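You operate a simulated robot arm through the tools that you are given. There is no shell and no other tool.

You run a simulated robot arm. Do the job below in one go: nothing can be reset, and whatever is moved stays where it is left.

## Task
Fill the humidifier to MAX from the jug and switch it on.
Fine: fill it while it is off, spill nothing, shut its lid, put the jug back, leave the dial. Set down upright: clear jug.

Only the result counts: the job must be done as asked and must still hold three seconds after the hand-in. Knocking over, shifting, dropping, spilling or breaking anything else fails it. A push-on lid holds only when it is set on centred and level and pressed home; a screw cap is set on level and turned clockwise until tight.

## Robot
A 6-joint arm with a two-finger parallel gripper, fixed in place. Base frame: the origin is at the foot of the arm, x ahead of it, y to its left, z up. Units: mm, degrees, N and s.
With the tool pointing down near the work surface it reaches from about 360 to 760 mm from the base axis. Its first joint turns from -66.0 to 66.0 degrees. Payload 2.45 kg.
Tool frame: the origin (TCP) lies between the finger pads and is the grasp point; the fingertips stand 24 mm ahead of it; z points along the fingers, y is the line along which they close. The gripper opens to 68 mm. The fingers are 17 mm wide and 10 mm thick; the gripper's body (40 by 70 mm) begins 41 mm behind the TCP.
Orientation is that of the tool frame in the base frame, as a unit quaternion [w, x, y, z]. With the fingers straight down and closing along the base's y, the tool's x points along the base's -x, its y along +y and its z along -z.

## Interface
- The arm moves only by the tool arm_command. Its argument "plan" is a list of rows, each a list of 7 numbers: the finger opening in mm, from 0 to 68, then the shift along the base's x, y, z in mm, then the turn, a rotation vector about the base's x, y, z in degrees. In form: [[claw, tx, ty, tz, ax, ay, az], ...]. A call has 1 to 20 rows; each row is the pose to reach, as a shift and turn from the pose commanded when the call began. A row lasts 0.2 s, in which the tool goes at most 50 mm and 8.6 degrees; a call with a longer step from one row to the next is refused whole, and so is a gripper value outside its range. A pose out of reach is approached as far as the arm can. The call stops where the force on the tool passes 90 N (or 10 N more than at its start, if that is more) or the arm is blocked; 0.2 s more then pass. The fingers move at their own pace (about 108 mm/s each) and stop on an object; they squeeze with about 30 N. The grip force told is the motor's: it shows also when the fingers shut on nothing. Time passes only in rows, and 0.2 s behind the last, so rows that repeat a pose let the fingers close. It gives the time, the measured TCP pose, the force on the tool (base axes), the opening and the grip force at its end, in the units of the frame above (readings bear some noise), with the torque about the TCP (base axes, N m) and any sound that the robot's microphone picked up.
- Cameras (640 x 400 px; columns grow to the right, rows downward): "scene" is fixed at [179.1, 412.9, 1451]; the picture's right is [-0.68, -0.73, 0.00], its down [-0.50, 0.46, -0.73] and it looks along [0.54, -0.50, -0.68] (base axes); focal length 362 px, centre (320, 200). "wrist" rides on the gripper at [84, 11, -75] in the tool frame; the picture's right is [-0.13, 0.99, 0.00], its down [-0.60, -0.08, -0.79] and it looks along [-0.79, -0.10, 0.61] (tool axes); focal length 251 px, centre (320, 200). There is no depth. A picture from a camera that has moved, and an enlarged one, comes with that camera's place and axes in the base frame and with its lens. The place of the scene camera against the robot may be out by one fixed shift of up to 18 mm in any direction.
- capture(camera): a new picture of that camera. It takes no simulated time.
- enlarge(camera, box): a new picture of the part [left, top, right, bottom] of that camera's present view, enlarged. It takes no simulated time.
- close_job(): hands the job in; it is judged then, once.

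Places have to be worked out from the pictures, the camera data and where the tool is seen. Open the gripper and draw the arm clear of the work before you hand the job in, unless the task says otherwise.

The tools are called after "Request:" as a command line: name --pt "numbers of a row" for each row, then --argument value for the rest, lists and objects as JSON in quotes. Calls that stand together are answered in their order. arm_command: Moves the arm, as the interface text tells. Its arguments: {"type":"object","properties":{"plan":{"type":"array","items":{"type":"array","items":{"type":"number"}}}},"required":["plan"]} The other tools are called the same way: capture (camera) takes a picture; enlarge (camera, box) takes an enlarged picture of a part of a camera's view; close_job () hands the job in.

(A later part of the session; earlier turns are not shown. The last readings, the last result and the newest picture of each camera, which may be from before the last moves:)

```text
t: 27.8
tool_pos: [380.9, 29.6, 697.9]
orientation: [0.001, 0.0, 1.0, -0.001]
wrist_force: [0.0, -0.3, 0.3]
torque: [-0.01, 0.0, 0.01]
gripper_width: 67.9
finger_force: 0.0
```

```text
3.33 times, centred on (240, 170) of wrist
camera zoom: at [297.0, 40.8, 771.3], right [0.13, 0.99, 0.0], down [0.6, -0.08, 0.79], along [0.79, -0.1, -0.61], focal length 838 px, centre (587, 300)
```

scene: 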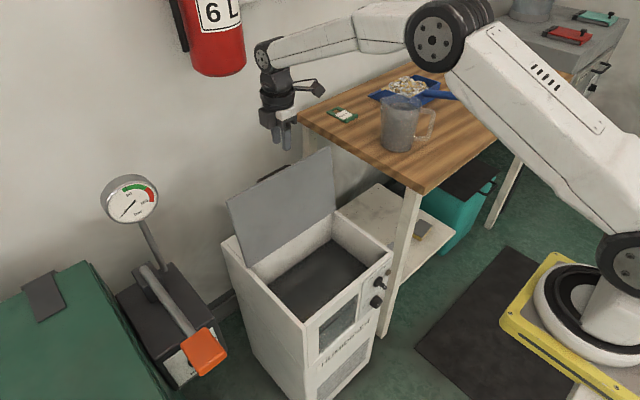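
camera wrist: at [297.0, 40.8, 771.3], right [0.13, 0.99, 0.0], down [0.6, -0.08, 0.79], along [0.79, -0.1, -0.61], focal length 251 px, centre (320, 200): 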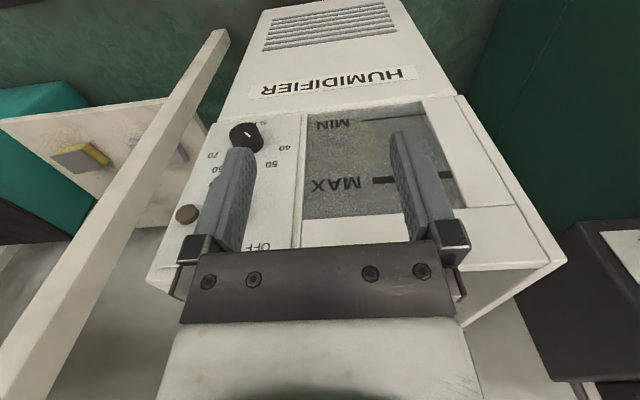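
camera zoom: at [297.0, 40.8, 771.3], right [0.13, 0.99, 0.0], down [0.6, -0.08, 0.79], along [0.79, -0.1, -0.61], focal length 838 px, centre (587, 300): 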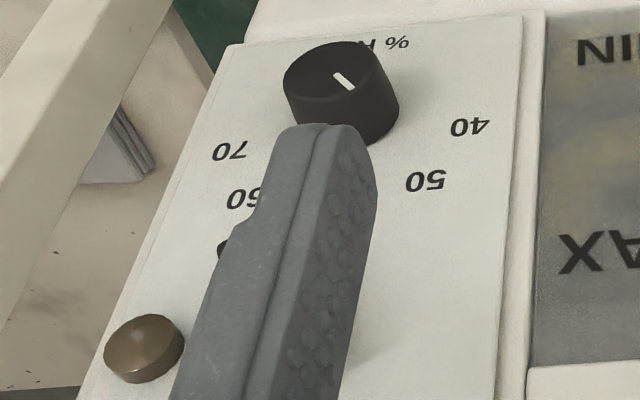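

The MIN/MAX lines are at about z≈505 and z≈610, with the window plane near x≈485. I'll move up and sideways so the fingers don't cover the window, then zoom in for a water line.

Request:
arm_command --pt "68 -5 20 40 0 0 0" --pt "68 -10 40 70 0 0 0" --pt "68 -10 40 70 0 0 0"

Request:
capture --camera "wrist"

Request:
enlarge --camera "wrist" --box '[250, 40, 410, 150]'

```text
t: 28.6
tool_pos: [371.6, 70.1, 766.7]
orientation: [0.001, 0.001, 1.0, -0.001]
wrist_force: [0.6, -0.1, -0.5]
torque: [-0.01, 0.0, 0.03]
gripper_width: 68.3
finger_force: 0.1
```

```text
taken
camera wrist: at [288.8, 80.6, 841.8], right [0.13, 0.99, 0.0], down [0.6, -0.08, 0.79], along [0.79, -0.11, -0.61], focal length 251 px, centre (320, 200)
```

wrist: 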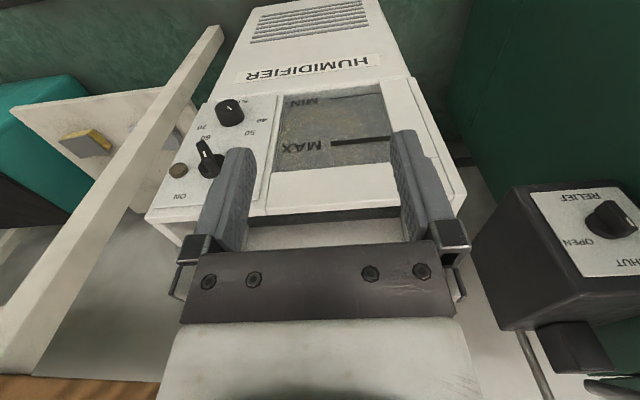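

```text
3.64 times, centred on (330, 95) of wrist
camera zoom: at [288.8, 80.6, 841.8], right [0.13, 0.99, 0.0], down [0.6, -0.08, 0.79], along [0.79, -0.11, -0.61], focal length 914 px, centre (284, 582)
```

zoom: 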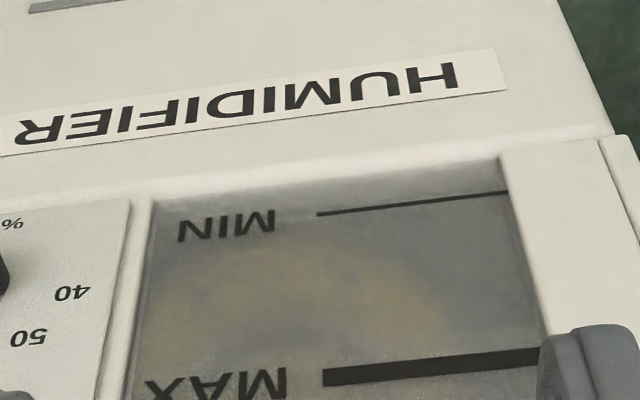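

Request:
enlarge --camera "wrist" --box '[270, 75, 400, 175]'

Request:
enlarge --camera "scene" --box '[300, 270, 400, 350]'

Request:
enlarge --camera "scene" --box '[260, 220, 370, 330]'

```text
4.00 times, centred on (335, 125) of wrist
camera zoom: at [288.8, 80.6, 841.8], right [0.13, 0.99, 0.0], down [0.6, -0.08, 0.79], along [0.79, -0.11, -0.61], focal length 1006 px, centre (260, 500)
```

zoom: 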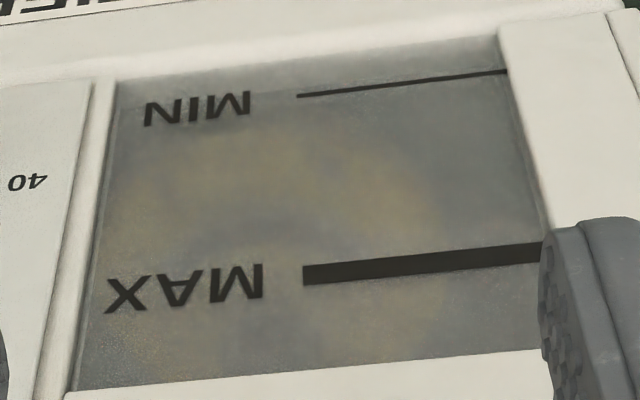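

```text
5.00 times, centred on (350, 310) of scene
camera zoom: at [179.0, 412.9, 1451.0], right [-0.68, -0.73, 0.0], down [-0.5, 0.46, -0.73], along [0.54, -0.5, -0.68], focal length 1811 px, centre (170, -350)
```

zoom: 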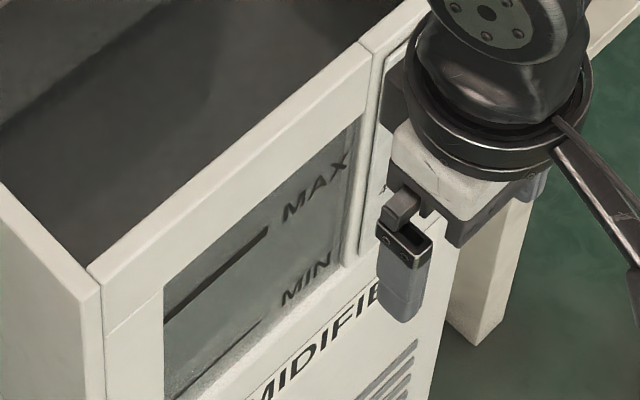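

```text
3.64 times, centred on (315, 275) of scene
camera zoom: at [179.0, 412.9, 1451.0], right [-0.68, -0.73, 0.0], down [-0.5, 0.46, -0.73], along [0.54, -0.5, -0.68], focal length 1317 px, centre (338, -73)
```

zoom: 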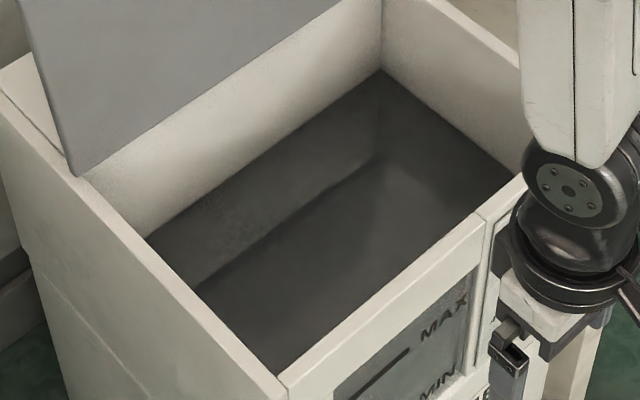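

I can't make out a water line in the window. I'll rise and pitch the camera to look steeply down into the tank, to tell a dark basin from water.

Request:
arm_command --pt "68 0 -10 45 0 0 0" --pt "68 0 -20 90 0 0 0" --pt "68 10 -30 135 0 0 0" --pt "68 30 -35 180 0 0 0" --pt "68 60 -40 210 0 5 0" --pt "68 90 -40 230 0 10 0" --pt "68 110 -40 240 0 16 0" --pt "68 120 -40 240 0 22 0"

Request:
capture --camera "wrist"

Request:
enlarge --camera "wrist" --box '[200, 0, 440, 150]'

```text
t: 30.4
tool_pos: [492.4, 30.0, 1007.9]
orientation: [-0.19, 0.001, 0.982, 0.0]
wrist_force: [-0.8, -0.2, -0.5]
torque: [-0.01, -0.05, 0.0]
gripper_width: 68.2
finger_force: 0.0
```

```text
taken
camera wrist: at [443.4, 41.6, 1108.2], right [0.12, 0.99, -0.05], down [0.86, -0.08, 0.51], along [0.5, -0.1, -0.86], focal length 251 px, centre (320, 200)
```

wrist: 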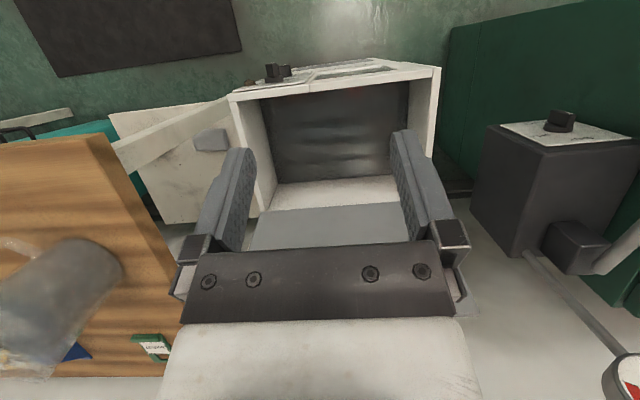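

```text
2.67 times, centred on (320, 75) of wrist
camera zoom: at [443.4, 41.6, 1108.2], right [0.12, 0.99, -0.05], down [0.86, -0.08, 0.51], along [0.5, -0.1, -0.86], focal length 670 px, centre (320, 533)
```

zoom: 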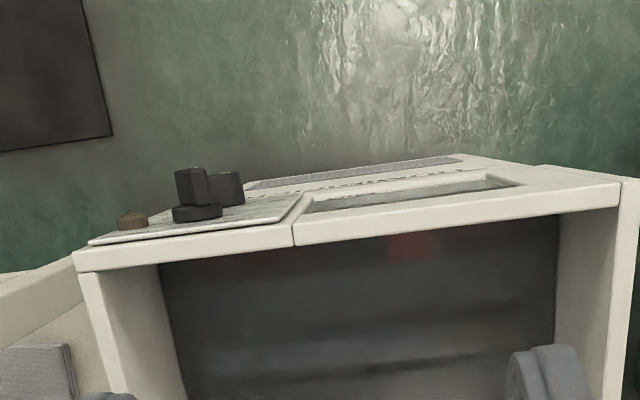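

Request:
enlarge --camera "scene" --box '[312, 285, 372, 360]'

Request:
enlarge --camera "scene" --box '[265, 230, 365, 320]'

```text
5.33 times, centred on (342, 322) of scene
camera zoom: at [179.1, 412.9, 1451.0], right [-0.68, -0.73, 0.0], down [-0.5, 0.46, -0.73], along [0.54, -0.5, -0.68], focal length 1932 px, centre (203, -453)
```

zoom: 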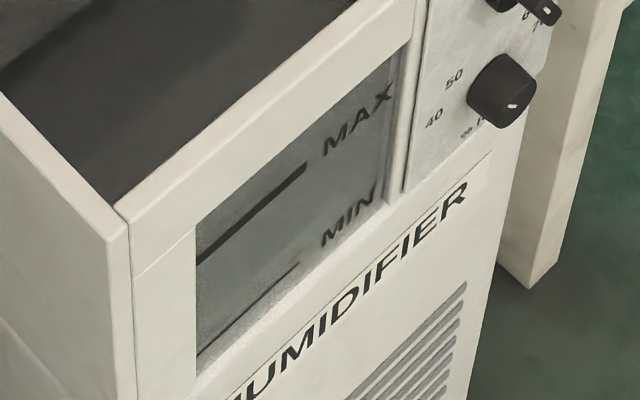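

```text
4.44 times, centred on (315, 275) of scene
camera zoom: at [179.1, 412.9, 1451.0], right [-0.68, -0.73, 0.0], down [-0.5, 0.46, -0.73], along [0.54, -0.5, -0.68], focal length 1610 px, centre (342, -133)
```

zoom: 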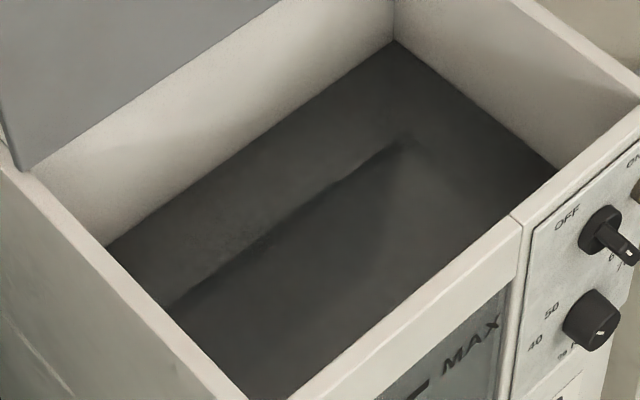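

The dark area mirrors the walls like a liquid surface at about z≈597, while MAX is about z≈608. I need a squarer view through the window to confirm, so I'll go lower in front of it.

Request:
arm_command --pt "68 -30 0 0 0 -7 0" --pt "68 -70 5 -25 0 -14 0" --pt "68 -100 15 -60 0 -22 0" --pt "68 -120 25 -100 0 -22 0" --pt "68 -120 35 -145 0 -22 0" --pt "68 -120 45 -190 0 -22 0" --pt "68 -120 45 -235 0 -22 0" --pt "68 -120 45 -280 0 -22 0" --pt "68 -120 45 -320 0 -22 0" --pt "68 -120 45 -355 0 -22 0"

Request:
capture --camera "wrist"

Request:
enlarge --camera "wrist" --box '[250, 120, 400, 245]'

```text
t: 32.6
tool_pos: [371.5, 75.0, 650.7]
orientation: [0.001, 0.001, 1.0, -0.002]
wrist_force: [1.0, -0.5, -0.1]
torque: [-0.02, -0.01, 0.01]
gripper_width: 68.0
finger_force: 0.1
```

```text
taken
camera wrist: at [288.7, 87.1, 725.1], right [0.13, 0.99, 0.0], down [0.6, -0.08, 0.79], along [0.79, -0.1, -0.61], focal length 251 px, centre (320, 200)
```

wrist: 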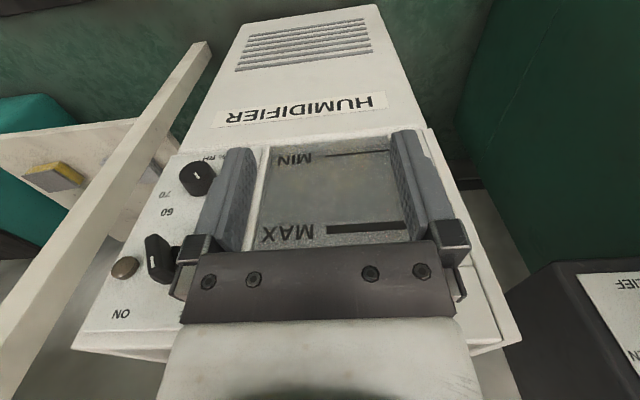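

```text
3.20 times, centred on (325, 182) of wrist
camera zoom: at [288.7, 87.1, 725.1], right [0.13, 0.99, 0.0], down [0.6, -0.08, 0.79], along [0.79, -0.1, -0.61], focal length 805 px, centre (304, 256)
```

zoom: 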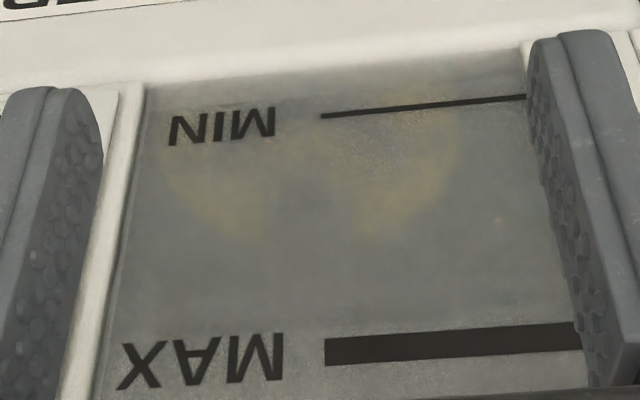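

The window glass shows only blurred reflections, with no clear water line. I'll now study the jug from two more angles to get its exact place, so first I rise and swing over.

Request:
arm_command --pt "68 0 0 48 0 0 0" --pt "68 0 0 96 0 0 0" --pt "68 0 -5 144 0 0 0" --pt "68 0 -20 190 0 0 0" --pt "68 5 -45 230 0 0 0" --pt "68 15 -75 265 0 0 0" --pt "68 30 -105 295 0 0 0" --pt "68 45 -140 320 0 0 0" --pt "68 60 -180 340 0 0 0" --pt "68 75 -220 355 0 0 0" --pt "68 88 -262 355 0 0 0" --pt "68 98 -305 355 0 0 0" --pt "68 100 -320 355 0 -8.5 0" --pt "68 100 -320 355 0 -17 0" --pt "68 100 -320 355 0 -25.5 0" --pt "68 100 -320 355 0 -34 0"

Request:
capture --camera "wrist"

Request:
enlarge --camera "wrist" --box '[150, 40, 350, 200]'

```text
t: 36.0
tool_pos: [469.8, -244.4, 1007.0]
orientation: [0.291, -0.001, 0.957, 0.0]
wrist_force: [0.8, -0.4, 0.1]
torque: [-0.01, 0.02, 0.0]
gripper_width: 68.1
finger_force: 0.1
```

```text
taken
camera wrist: at [359.2, -233.8, 1022.0], right [0.11, 0.99, 0.07], down [0.06, -0.08, 1.0], along [0.99, -0.1, -0.07], focal length 251 px, centre (320, 200)
```

wrist: 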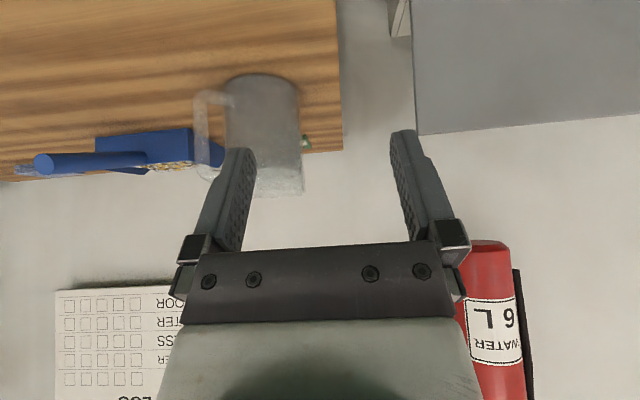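

```text
2.50 times, centred on (250, 120) of wrist
camera zoom: at [359.2, -233.8, 1022.0], right [0.11, 0.99, 0.07], down [0.06, -0.08, 1.0], along [0.99, -0.1, -0.07], focal length 629 px, centre (495, 400)
```

zoom: 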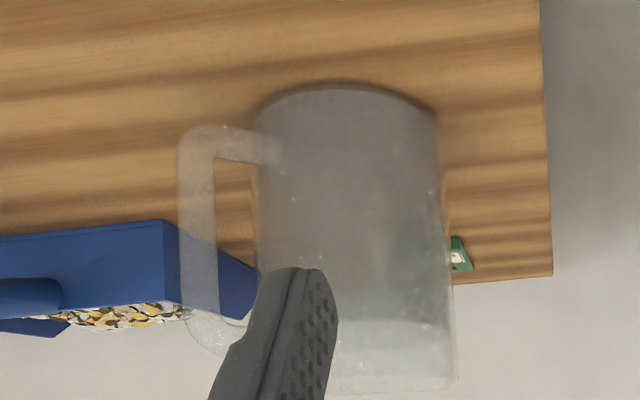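

Triangulating the two wrist views puts the jug axis at about (650,-326), table z≈855. The handle's outer bar is at about (591,-370), z 900–965, so the handle points along (-0.80,-0.60) and the spout along (0.80,0.60). I'll set the tool pitch to 50° below horizontal first.

Request:
arm_command --pt "68 0 -10 5 0 -6.2 0"

Request:
arm_command --pt "68 10 -25 5 0 0 7.4" --pt "68 25 -55 5 0 0 14.8" --pt "68 40 -85 5 0 0 22.2" --pt "68 55 -115 0 0 0 29.6" --pt "68 65 -135 -5 0 0 36.9" --pt "68 68 -148 -10 0 0 36.9"

Request:
capture --camera "wrist"

Request:
capture --camera "scene"

```text
t: 36.4
tool_pos: [471.8, -254.5, 1011.8]
orientation: [0.345, 0.001, 0.939, -0.001]
wrist_force: [1.2, 0.5, 0.2]
torque: [0.0, -0.01, -0.01]
gripper_width: 68.1
finger_force: 0.0
```

```text
t: 37.8
tool_pos: [537.5, -404.0, 1002.2]
orientation: [0.326, -0.297, 0.891, 0.109]
wrist_force: [0.0, 0.2, 0.5]
torque: [0.02, -0.01, -0.03]
gripper_width: 67.8
finger_force: 0.1
```

```text
taken
camera wrist: at [442.3, -462.2, 1004.2], right [-0.52, 0.85, 0.08], down [0.01, -0.09, 1.0], along [0.86, 0.51, 0.04], focal length 251 px, centre (320, 200)
```

wrist: 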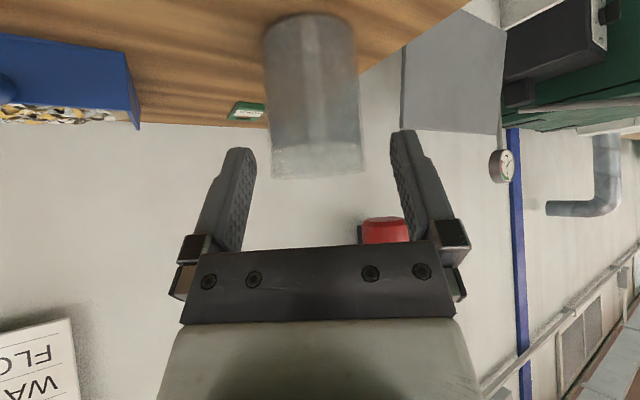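

```text
taken
```

scene: 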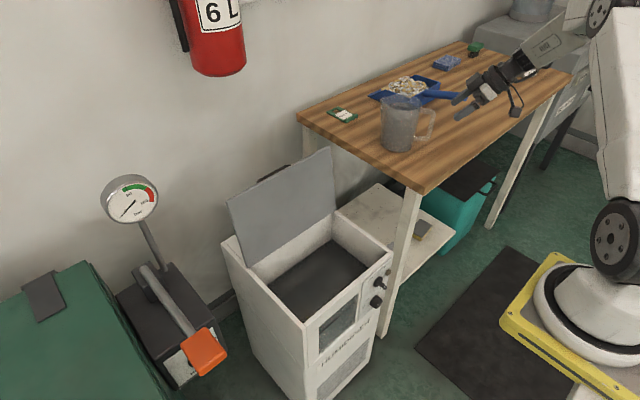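

The orientation is reached. Zooming in to see the handle's alignment with the tool heading.

Request:
enlarge --camera "wrist" --box '[230, 0, 400, 190]'

Request:
enlarge --camera "scene" --box '[360, 60, 540, 170]'

```text
2.11 times, centred on (315, 95) of wrist
camera zoom: at [442.3, -462.2, 1004.2], right [-0.52, 0.85, 0.08], down [0.01, -0.09, 1.0], along [0.86, 0.51, 0.04], focal length 529 px, centre (330, 421)
```

zoom: 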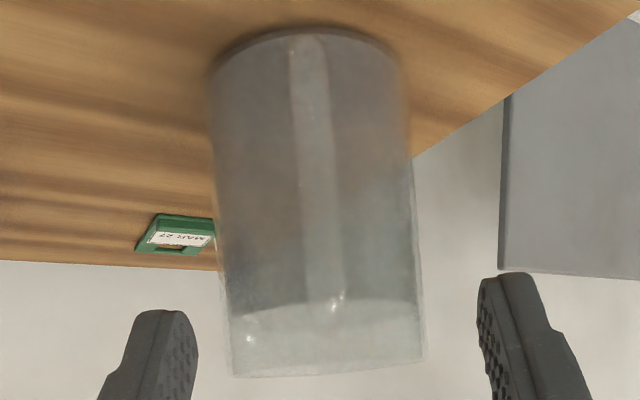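

```text
3.56 times, centred on (450, 115) of scene
camera zoom: at [179.0, 412.8, 1451.0], right [-0.68, -0.73, 0.0], down [-0.5, 0.46, -0.73], along [0.54, -0.5, -0.68], focal length 1288 px, centre (-142, 502)
```

zoom: 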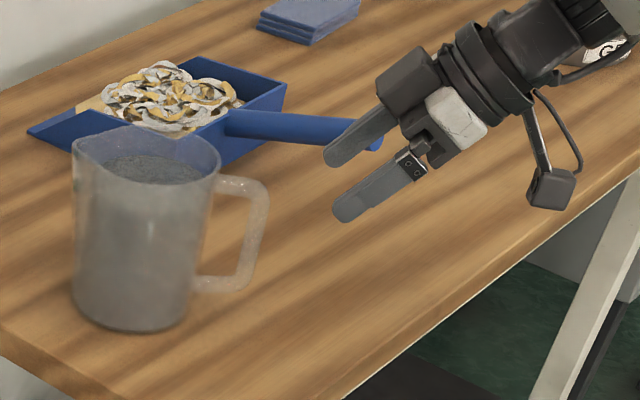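

With three views the axis refines to about (659,-328) and the bar to (591,-370), so the heading is nearer 33°. I'll yaw by -4° and advance along the tool axis until the pads straddle the handle bar.

Request:
arm_command --pt "68 13.5 8 -19 0 0 -4" --pt "68 24 15 -34 0 0 -4" --pt "68 34 21.5 -48 0 0 -4" --pt "68 43 27.3 -61 0 0 -4" --pt "68 51.5 32.6 -72 0 0 -4" --pt "68 51.5 32.6 -72 0 0 -4"

Request:
capture --camera "wrist"

Request:
enlarge --camera "scene" --box '[360, 60, 540, 170]'

```text
t: 39.2
tool_pos: [590.3, -369.0, 930.4]
orientation: [0.331, -0.265, 0.901, 0.097]
wrist_force: [-0.1, 1.2, 0.3]
torque: [0.01, -0.02, 0.0]
gripper_width: 68.1
finger_force: 0.1
```

```text
taken
camera wrist: at [491.3, -421.6, 933.4], right [-0.45, 0.89, 0.08], down [0.0, -0.09, 1.0], along [0.89, 0.45, 0.04], focal length 251 px, centre (320, 200)
```

wrist: 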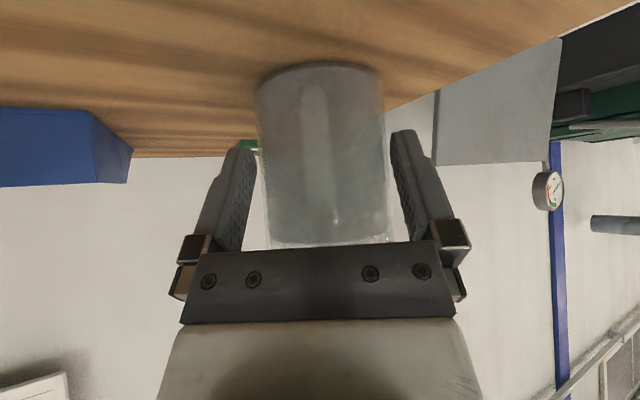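

```text
3.56 times, centred on (450, 115) of scene
camera zoom: at [179.0, 412.9, 1451.0], right [-0.68, -0.73, 0.0], down [-0.5, 0.46, -0.73], along [0.54, -0.5, -0.68], focal length 1288 px, centre (-142, 502)
```

zoom: 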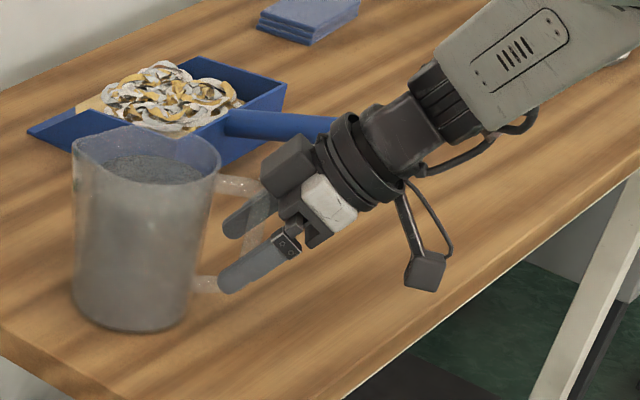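

Request:
enlarge --camera "wrist" --box '[230, 50, 420, 250]'

Request:
enlarge --camera "scene" --box '[375, 85, 465, 155]'

```text
2.00 times, centred on (325, 150) of wrist
camera zoom: at [491.3, -421.6, 933.4], right [-0.45, 0.89, 0.08], down [0.0, -0.09, 1.0], along [0.89, 0.45, 0.04], focal length 503 px, centre (310, 300)
```

zoom: 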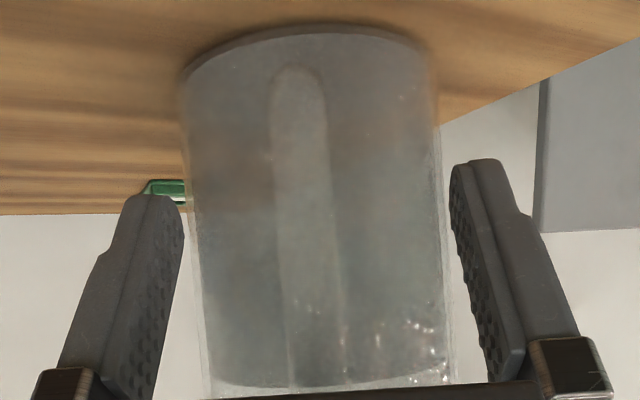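

```text
5.71 times, centred on (420, 120) of scene
camera zoom: at [179.0, 412.9, 1451.0], right [-0.68, -0.73, 0.0], down [-0.5, 0.46, -0.73], along [0.54, -0.5, -0.68], focal length 2070 px, centre (-251, 657)
```

zoom: 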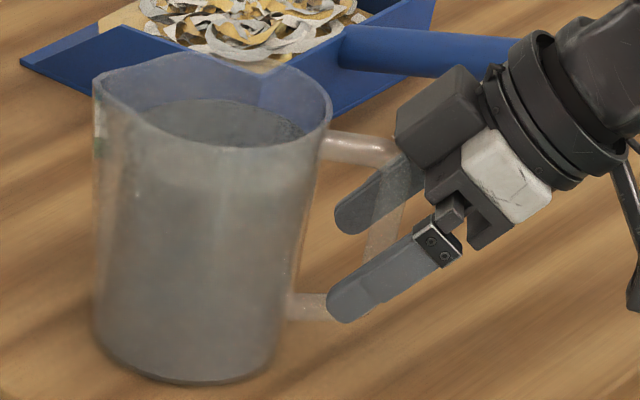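

The pads straddle the bar, and it is laterally centred to about a millimetre. I'll close the fingers in steps and check for any shift of the jug.

Request:
arm_command --pt "50 0 0 0 0 0 0" --pt "35 0 0 0 0 0 0" --pt "25 0 0 0 0 0 0" --pt "18 0 0 0 0 0 0" --pt "12 0 0 0 0 0 0" --pt "0 0 0 0 0 0 0" --pt "0 0 0 0 0 0 0"

Request:
enlarge --camera "scene" --box '[375, 85, 465, 155]'

Request:
enlarge --camera "wrist" --box '[230, 50, 420, 250]'

```text
t: 40.8
tool_pos: [591.5, -369.8, 932.2]
orientation: [0.331, -0.265, 0.901, 0.097]
wrist_force: [-0.5, 0.8, -0.1]
torque: [0.11, -0.04, 0.01]
gripper_width: 13.8
finger_force: 29.9
```

```text
5.71 times, centred on (420, 120) of scene
camera zoom: at [179.0, 412.9, 1451.0], right [-0.68, -0.73, 0.0], down [-0.5, 0.46, -0.73], along [0.54, -0.5, -0.68], focal length 2070 px, centre (-251, 657)
```

zoom: 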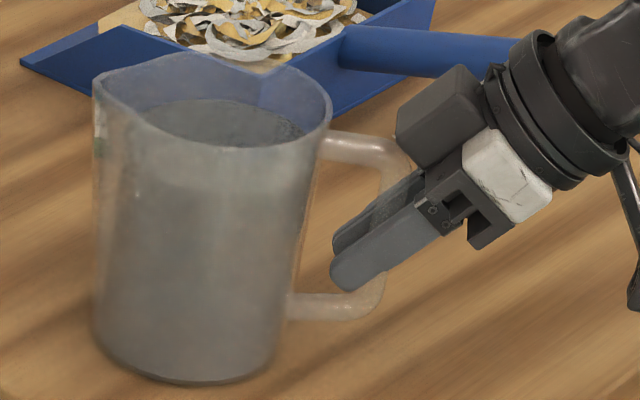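

```text
2.00 times, centred on (325, 150) of wrist
camera zoom: at [491.0, -421.8, 933.6], right [-0.45, 0.89, 0.08], down [0.0, -0.09, 1.0], along [0.89, 0.45, 0.04], focal length 503 px, centre (310, 300)
```

zoom: 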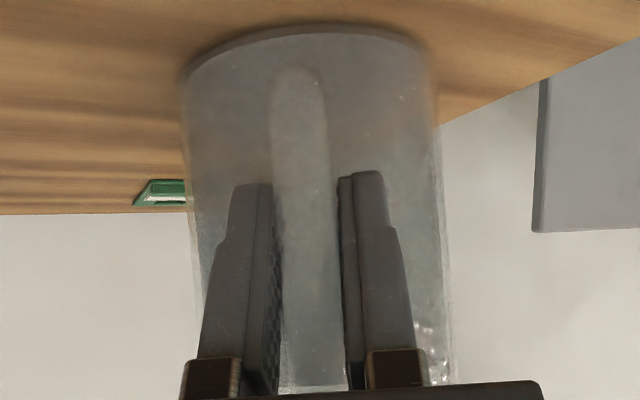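

Gripped at 13.8 mm and the jug did not move. Now a test lift of a few millimetres to check the grip holds against the jug's weight.

Request:
arm_command --pt "0 0 0 2 0 0 0" --pt "0 0 0 4 0 0 0" --pt "0 0 0 6 0 0 0" --pt "0 0 0 8 0 0 0" --pt "0 0 0 8 0 0 0"

Request:
enlarge --camera "scene" --box '[375, 85, 465, 155]'

Request:
enlarge --camera "wrist" --box '[230, 50, 420, 250]'

```text
t: 42.0
tool_pos: [590.9, -368.9, 939.3]
orientation: [0.33, -0.265, 0.901, 0.097]
wrist_force: [-0.5, 0.0, -8.1]
torque: [-0.24, 0.46, -0.01]
gripper_width: 13.8
finger_force: 30.2
```

```text
5.71 times, centred on (420, 120) of scene
camera zoom: at [179.2, 412.8, 1451.0], right [-0.68, -0.73, 0.0], down [-0.5, 0.46, -0.73], along [0.54, -0.5, -0.68], focal length 2070 px, centre (-251, 657)
```

zoom: 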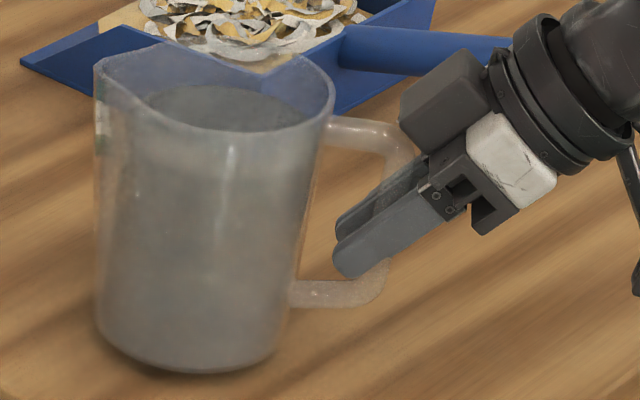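

```text
2.00 times, centred on (325, 150) of wrist
camera zoom: at [490.8, -421.1, 941.5], right [-0.45, 0.89, 0.08], down [0.0, -0.09, 1.0], along [0.89, 0.45, 0.04], focal length 503 px, centre (310, 300)
```

zoom: 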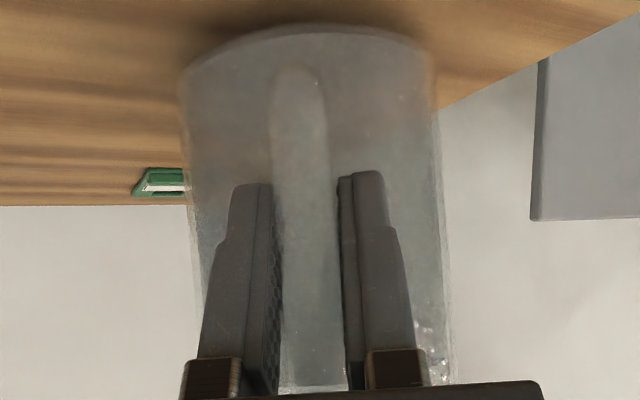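

It holds: −8.1 N (about 0.83 kg) with 0.52 N·m, and the jug stays upright. I'll lift it smoothly by 65 mm more and check for slip.

Request:
arm_command --pt "0 0 0 3 0 0 0" --pt "0 0 0 9 0 0 0" --pt "0 0 0 17 0 0 0" --pt "0 0 0 26 0 0 0" --pt "0 0 0 36 0 0 0" --pt "0 0 0 46 0 0 0" --pt "0 0 0 55 0 0 0" --pt "0 0 0 61 0 0 0" --pt "0 0 0 65 0 0 0" --pt "0 0 0 65 0 0 0"

Request:
enlarge --camera "scene" --box '[365, 55, 465, 145]'

Request:
enlarge --camera "wrist" --box '[230, 50, 420, 250]'

```text
t: 44.2
tool_pos: [591.5, -370.3, 1003.4]
orientation: [0.33, -0.265, 0.901, 0.097]
wrist_force: [-0.3, -0.3, -7.7]
torque: [-0.23, 0.44, 0.01]
gripper_width: 13.9
finger_force: 30.3
```

```text
4.44 times, centred on (415, 100) of scene
camera zoom: at [179.2, 412.8, 1451.0], right [-0.68, -0.73, 0.0], down [-0.5, 0.46, -0.73], along [0.54, -0.5, -0.68], focal length 1610 px, centre (-102, 644)
```

zoom: 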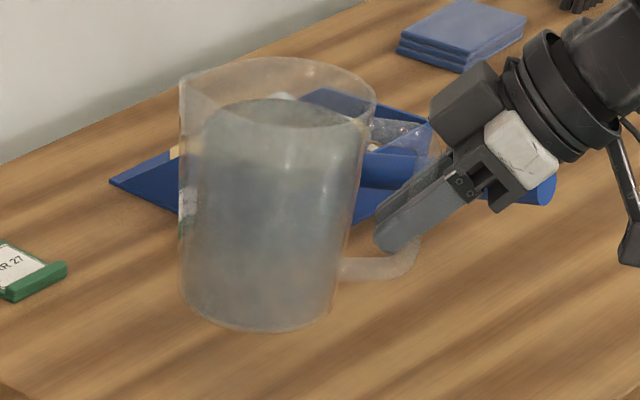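

```text
2.00 times, centred on (325, 150) of wrist
camera zoom: at [491.4, -422.1, 1005.7], right [-0.45, 0.89, 0.08], down [0.0, -0.09, 1.0], along [0.89, 0.45, 0.04], focal length 503 px, centre (310, 300)
```

zoom: 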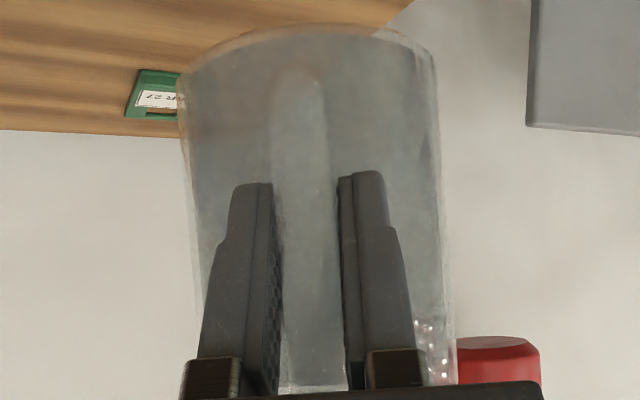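

The grip is steady with no rotation in the fingers. I'll carry the jug level over to the near-right side of the tank, yawing by 27° so the spout heads mostly along +y.

Request:
arm_command --pt "0 -2.9 7.6 0 0 0 0.8" --pt "0 -8.8 22.9 0 0 0 2.4" --pt "0 -16.7 43.2 0 0 0 4.6" --pt "0 -25.5 66 0 0 0 7" --pt "0 -35.3 91.4 0 0 0 9.7" --pt "0 -45.1 116.8 0 0 0 12.4" --pt "0 -54.9 142.2 0 0 0 15.1" --pt "0 -64.7 167.6 0 0 0 17.8" --pt "0 -73.5 190.5 -5 0 0 20.3" --pt "0 -81.3 210.8 -13 0 0 22.4" --pt "0 -88.2 228.6 -23 0 0 24.3" --pt "0 -93.1 241.3 -33 0 0 25.7" --pt "0 -96.5 250.2 -42 0 0 26.6" --pt "0 -98 254 -50 0 0 27" --pt "0 -98 254 -50 0 0 27"

Request:
capture --camera "scene"

Request:
capture --camera "wrist"

```text
t: 47.4
tool_pos: [492.2, -116.1, 953.3]
orientation: [0.299, -0.468, 0.814, 0.172]
wrist_force: [-0.3, -0.6, -8.1]
torque: [-0.43, 0.29, -0.02]
gripper_width: 13.8
finger_force: 30.2
```

```text
taken
```

scene: 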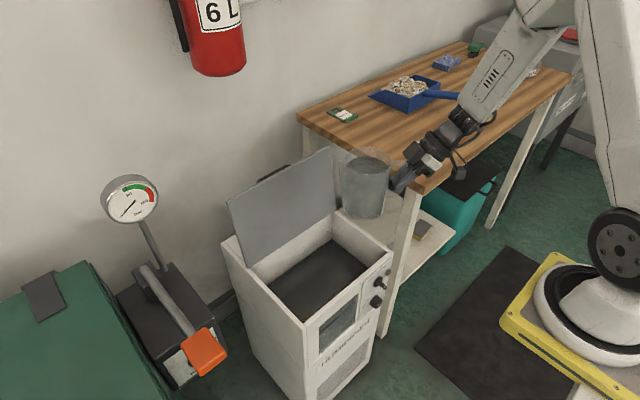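

```text
taken
camera wrist: at [427.7, -208.3, 955.4], right [-0.81, 0.58, 0.08], down [0.04, -0.08, 1.0], along [0.59, 0.81, 0.04], focal length 251 px, centre (320, 200)
```

wrist: 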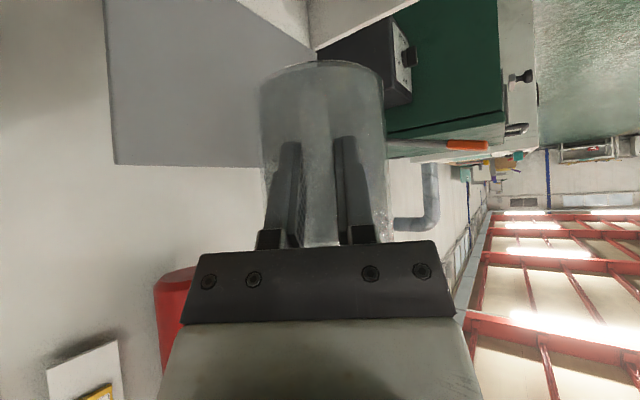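

The roof has red beams, so the red smears on the dark surface were reflections: it is most likely the water surface. I'll take reference close-ups of the level against the tank walls before pouring.

Request:
enlarge --camera "scene" --box '[300, 205, 370, 255]'

Request:
enlarge --camera "scene" --box '[300, 255, 400, 355]'

Request:
enlarge --camera "scene" --box '[220, 210, 320, 310]'

```text
8.00 times, centred on (335, 230) of scene
camera zoom: at [179.2, 412.8, 1451.0], right [-0.68, -0.73, 0.0], down [-0.5, 0.46, -0.73], along [0.54, -0.5, -0.68], focal length 2898 px, centre (200, -40)
```

zoom: 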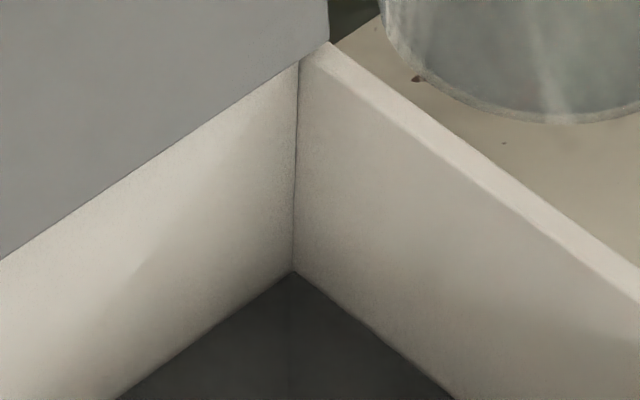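

```text
4.00 times, centred on (350, 305) of scene
camera zoom: at [179.2, 412.8, 1451.0], right [-0.68, -0.73, 0.0], down [-0.5, 0.46, -0.73], along [0.54, -0.5, -0.68], focal length 1449 px, centre (200, -220)
```

zoom: 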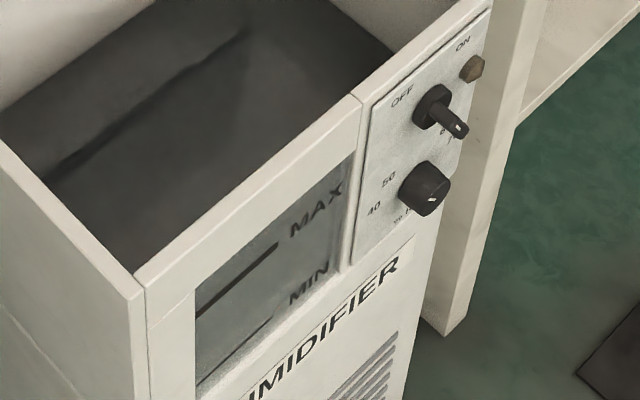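

```text
4.00 times, centred on (270, 260) of scene
camera zoom: at [179.2, 412.8, 1451.0], right [-0.68, -0.73, 0.0], down [-0.5, 0.46, -0.73], along [0.54, -0.5, -0.68], focal length 1449 px, centre (520, -40)
```

zoom: 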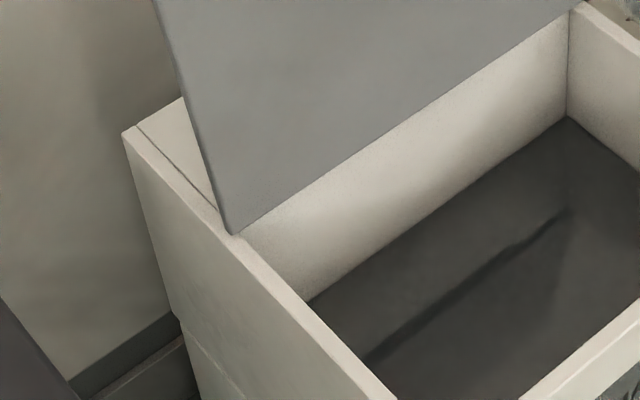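

Reference frames taken. Now I'll lower and tilt the jug to ~28°, below the pouring angle, with the spout coming over the tank at about (560,0,832).

Request:
arm_command --pt "0 -0.3 -0.6 -5.6 -1.2 0.7 0" --pt "0 -1 -1.7 -16.8 -3.6 2.1 0" --pt "0 -1.8 -3.2 -31.4 -6.8 3.9 0" --pt "0 -2.7 -4.7 -47 -10.2 5.9 0" --pt "0 -3.6 -6.3 -62.7 -13.6 7.8 0" --pt "0 -4.6 -7.9 -78.4 -16.9 9.8 0" --pt "0 -5.3 -9.3 -91.8 -19.8 11.5 0" --pt "0 -6 -10.4 -103 -22.3 12.9 0" --pt "0 -6.5 -11.3 -112 -24.2 14 0" --pt "0 -6.5 -11.3 -112 -24.2 14 0"

Request:
capture --camera "scene"

Request:
capture --camera "wrist"

```text
t: 49.6
tool_pos: [485.2, -127.1, 840.2]
orientation: [0.094, -0.496, 0.862, 0.053]
wrist_force: [0.0, 0.1, -6.8]
torque: [-0.34, 0.23, 0.0]
gripper_width: 13.9
finger_force: 29.9
```

```text
taken
```

scene: 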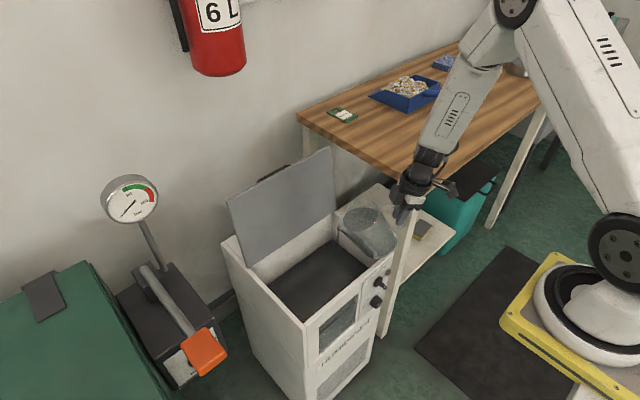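

```text
taken
camera wrist: at [428.3, -206.5, 896.6], right [-0.79, 0.61, 0.03], down [0.28, 0.33, 0.9], along [0.54, 0.72, -0.43], focal length 251 px, centre (320, 200)
```

wrist: 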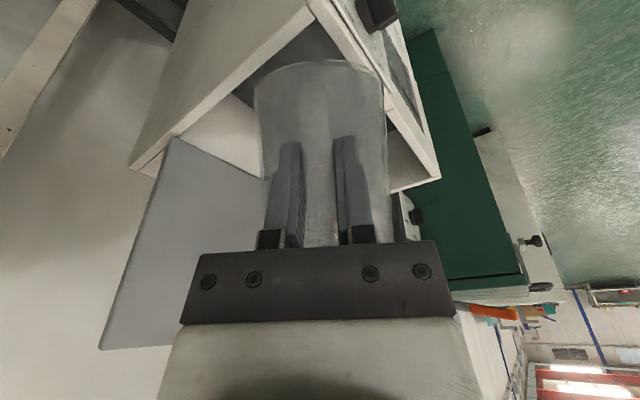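

The weight fell from about 8.1 to 6.8 N, so some water may already be leaving the spout. I'll zoom in to see where it goes.

Request:
enlarge --camera "scene" --box '[300, 180, 440, 290]'

Request:
enlarge --camera "scene" --box '[220, 210, 420, 400]'

```text
3.64 times, centred on (370, 235) of scene
camera zoom: at [179.2, 412.8, 1451.0], right [-0.68, -0.73, 0.0], down [-0.5, 0.46, -0.73], along [0.54, -0.5, -0.68], focal length 1317 px, centre (138, 73)
```

zoom: 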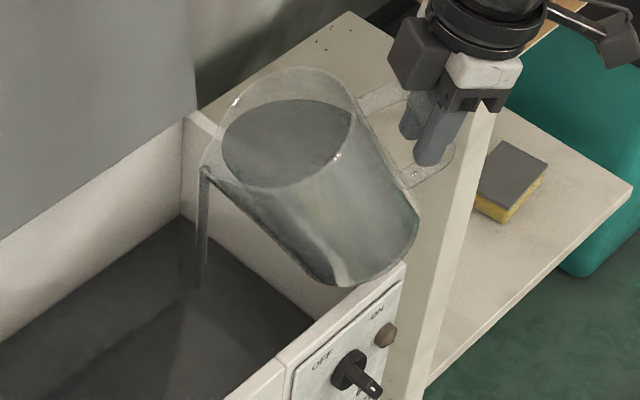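

```text
2.11 times, centred on (320, 305) of scene
camera zoom: at [179.2, 412.8, 1451.0], right [-0.68, -0.73, 0.0], down [-0.5, 0.46, -0.73], along [0.54, -0.5, -0.68], focal length 763 px, centre (320, -21)
```

zoom: 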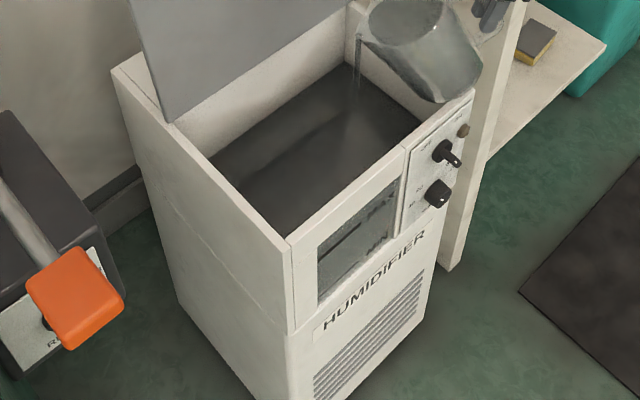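

The water streams from the spout straight down into the tank at about (560,0), well inside the opening. I'll hold this tilt for a second and watch the weight and the level.

Request:
arm_command --pt "0 0 0 0 0 0 0" --pt "0 0 0 0 0 0 0" --pt "0 0 0 0 0 0 0" --pt "0 0 0 0 0 0 0"

Request:
enlarge --camera "scene" --box '[220, 210, 320, 310]'

Request:
enlarge --camera "scene" --box '[300, 255, 400, 355]'

Request:
enlarge --camera "scene" --box '[300, 180, 440, 290]'

```text
t: 50.6
tool_pos: [486.2, -126.3, 841.1]
orientation: [0.093, -0.495, 0.862, 0.053]
wrist_force: [-0.2, -0.8, -6.6]
torque: [-0.38, 0.23, -0.03]
gripper_width: 13.9
finger_force: 29.4
```

```text
4.00 times, centred on (270, 260) of scene
camera zoom: at [179.2, 412.8, 1451.0], right [-0.68, -0.73, 0.0], down [-0.5, 0.46, -0.73], along [0.54, -0.5, -0.68], focal length 1449 px, centre (520, -40)
```

zoom: 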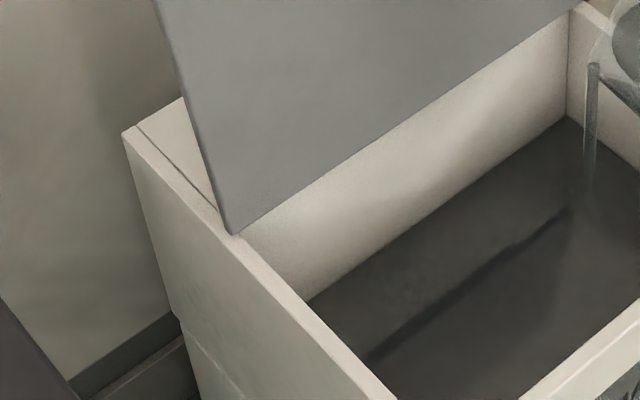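

```text
4.00 times, centred on (350, 305) of scene
camera zoom: at [179.2, 412.8, 1451.0], right [-0.68, -0.73, 0.0], down [-0.5, 0.46, -0.73], along [0.54, -0.5, -0.68], focal length 1449 px, centre (200, -220)
```

zoom: 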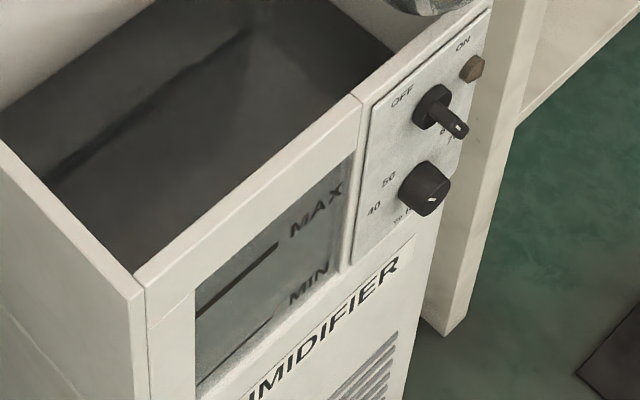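

```text
3.64 times, centred on (370, 235) of scene
camera zoom: at [179.2, 412.8, 1451.0], right [-0.68, -0.73, 0.0], down [-0.5, 0.46, -0.73], along [0.54, -0.5, -0.68], focal length 1317 px, centre (138, 73)
```

zoom: 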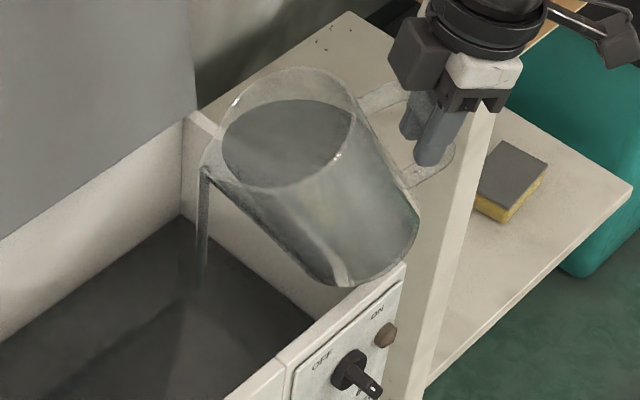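

Request:
enlarge --camera "scene" --box '[300, 205, 370, 255]'

Request:
enlarge --camera "scene" --box '[290, 240, 330, 265]'

Request:
enlarge --camera "scene" --box '[310, 280, 360, 340]'

```text
8.00 times, centred on (335, 230) of scene
camera zoom: at [179.2, 412.8, 1451.0], right [-0.68, -0.73, 0.0], down [-0.5, 0.46, -0.73], along [0.54, -0.5, -0.68], focal length 2898 px, centre (200, -40)
```

zoom: 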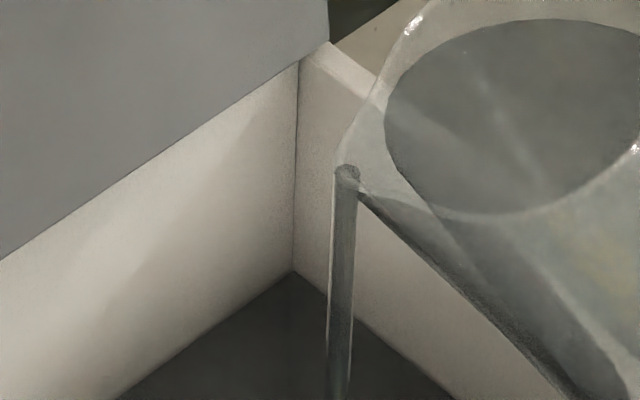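

```text
16.00 times, centred on (310, 252) of scene
camera zoom: at [179.2, 412.8, 1451.0], right [-0.68, -0.73, 0.0], down [-0.5, 0.46, -0.73], along [0.54, -0.5, -0.68], focal length 5796 px, centre (480, -640)
```

zoom: 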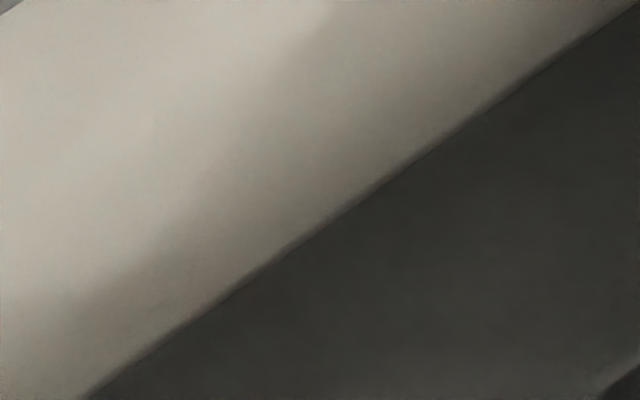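

```text
6.67 times, centred on (335, 310) of scene
camera zoom: at [179.2, 412.8, 1451.0], right [-0.68, -0.73, 0.0], down [-0.5, 0.46, -0.73], along [0.54, -0.5, -0.68], focal length 2415 px, centre (220, -533)
```

zoom: 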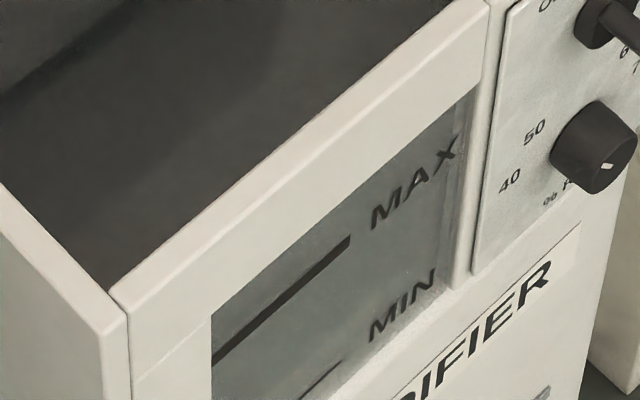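

Request:
enlarge --camera "scene" --box '[312, 290, 368, 360]'

Request:
capture --camera "wrist"

```text
5.71 times, centred on (340, 325) of scene
camera zoom: at [179.2, 412.8, 1451.0], right [-0.68, -0.73, 0.0], down [-0.5, 0.46, -0.73], along [0.54, -0.5, -0.68], focal length 2070 px, centre (206, -514)
```

zoom: 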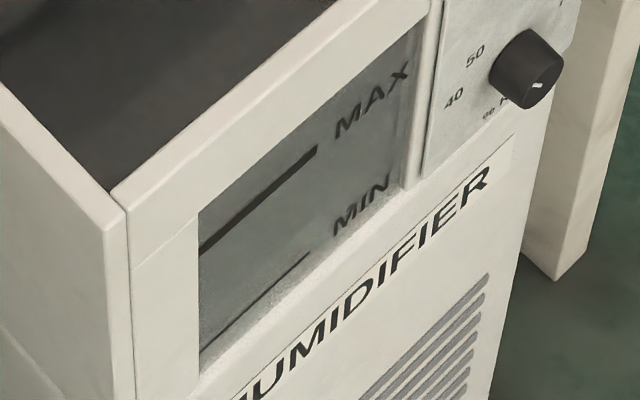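

```text
taken
camera wrist: at [428.1, -206.5, 896.6], right [-0.79, 0.61, 0.03], down [0.28, 0.32, 0.9], along [0.54, 0.72, -0.43], focal length 251 px, centre (320, 200)
```

wrist: 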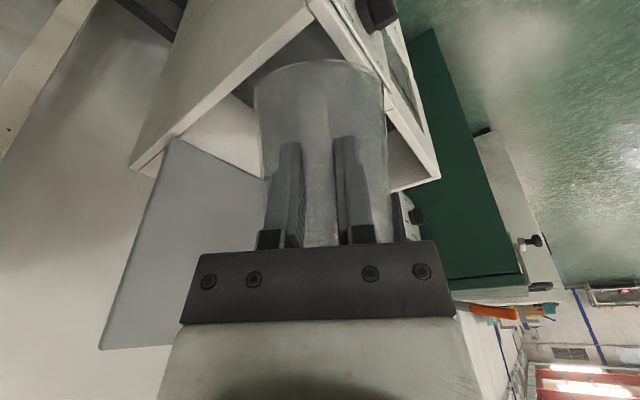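

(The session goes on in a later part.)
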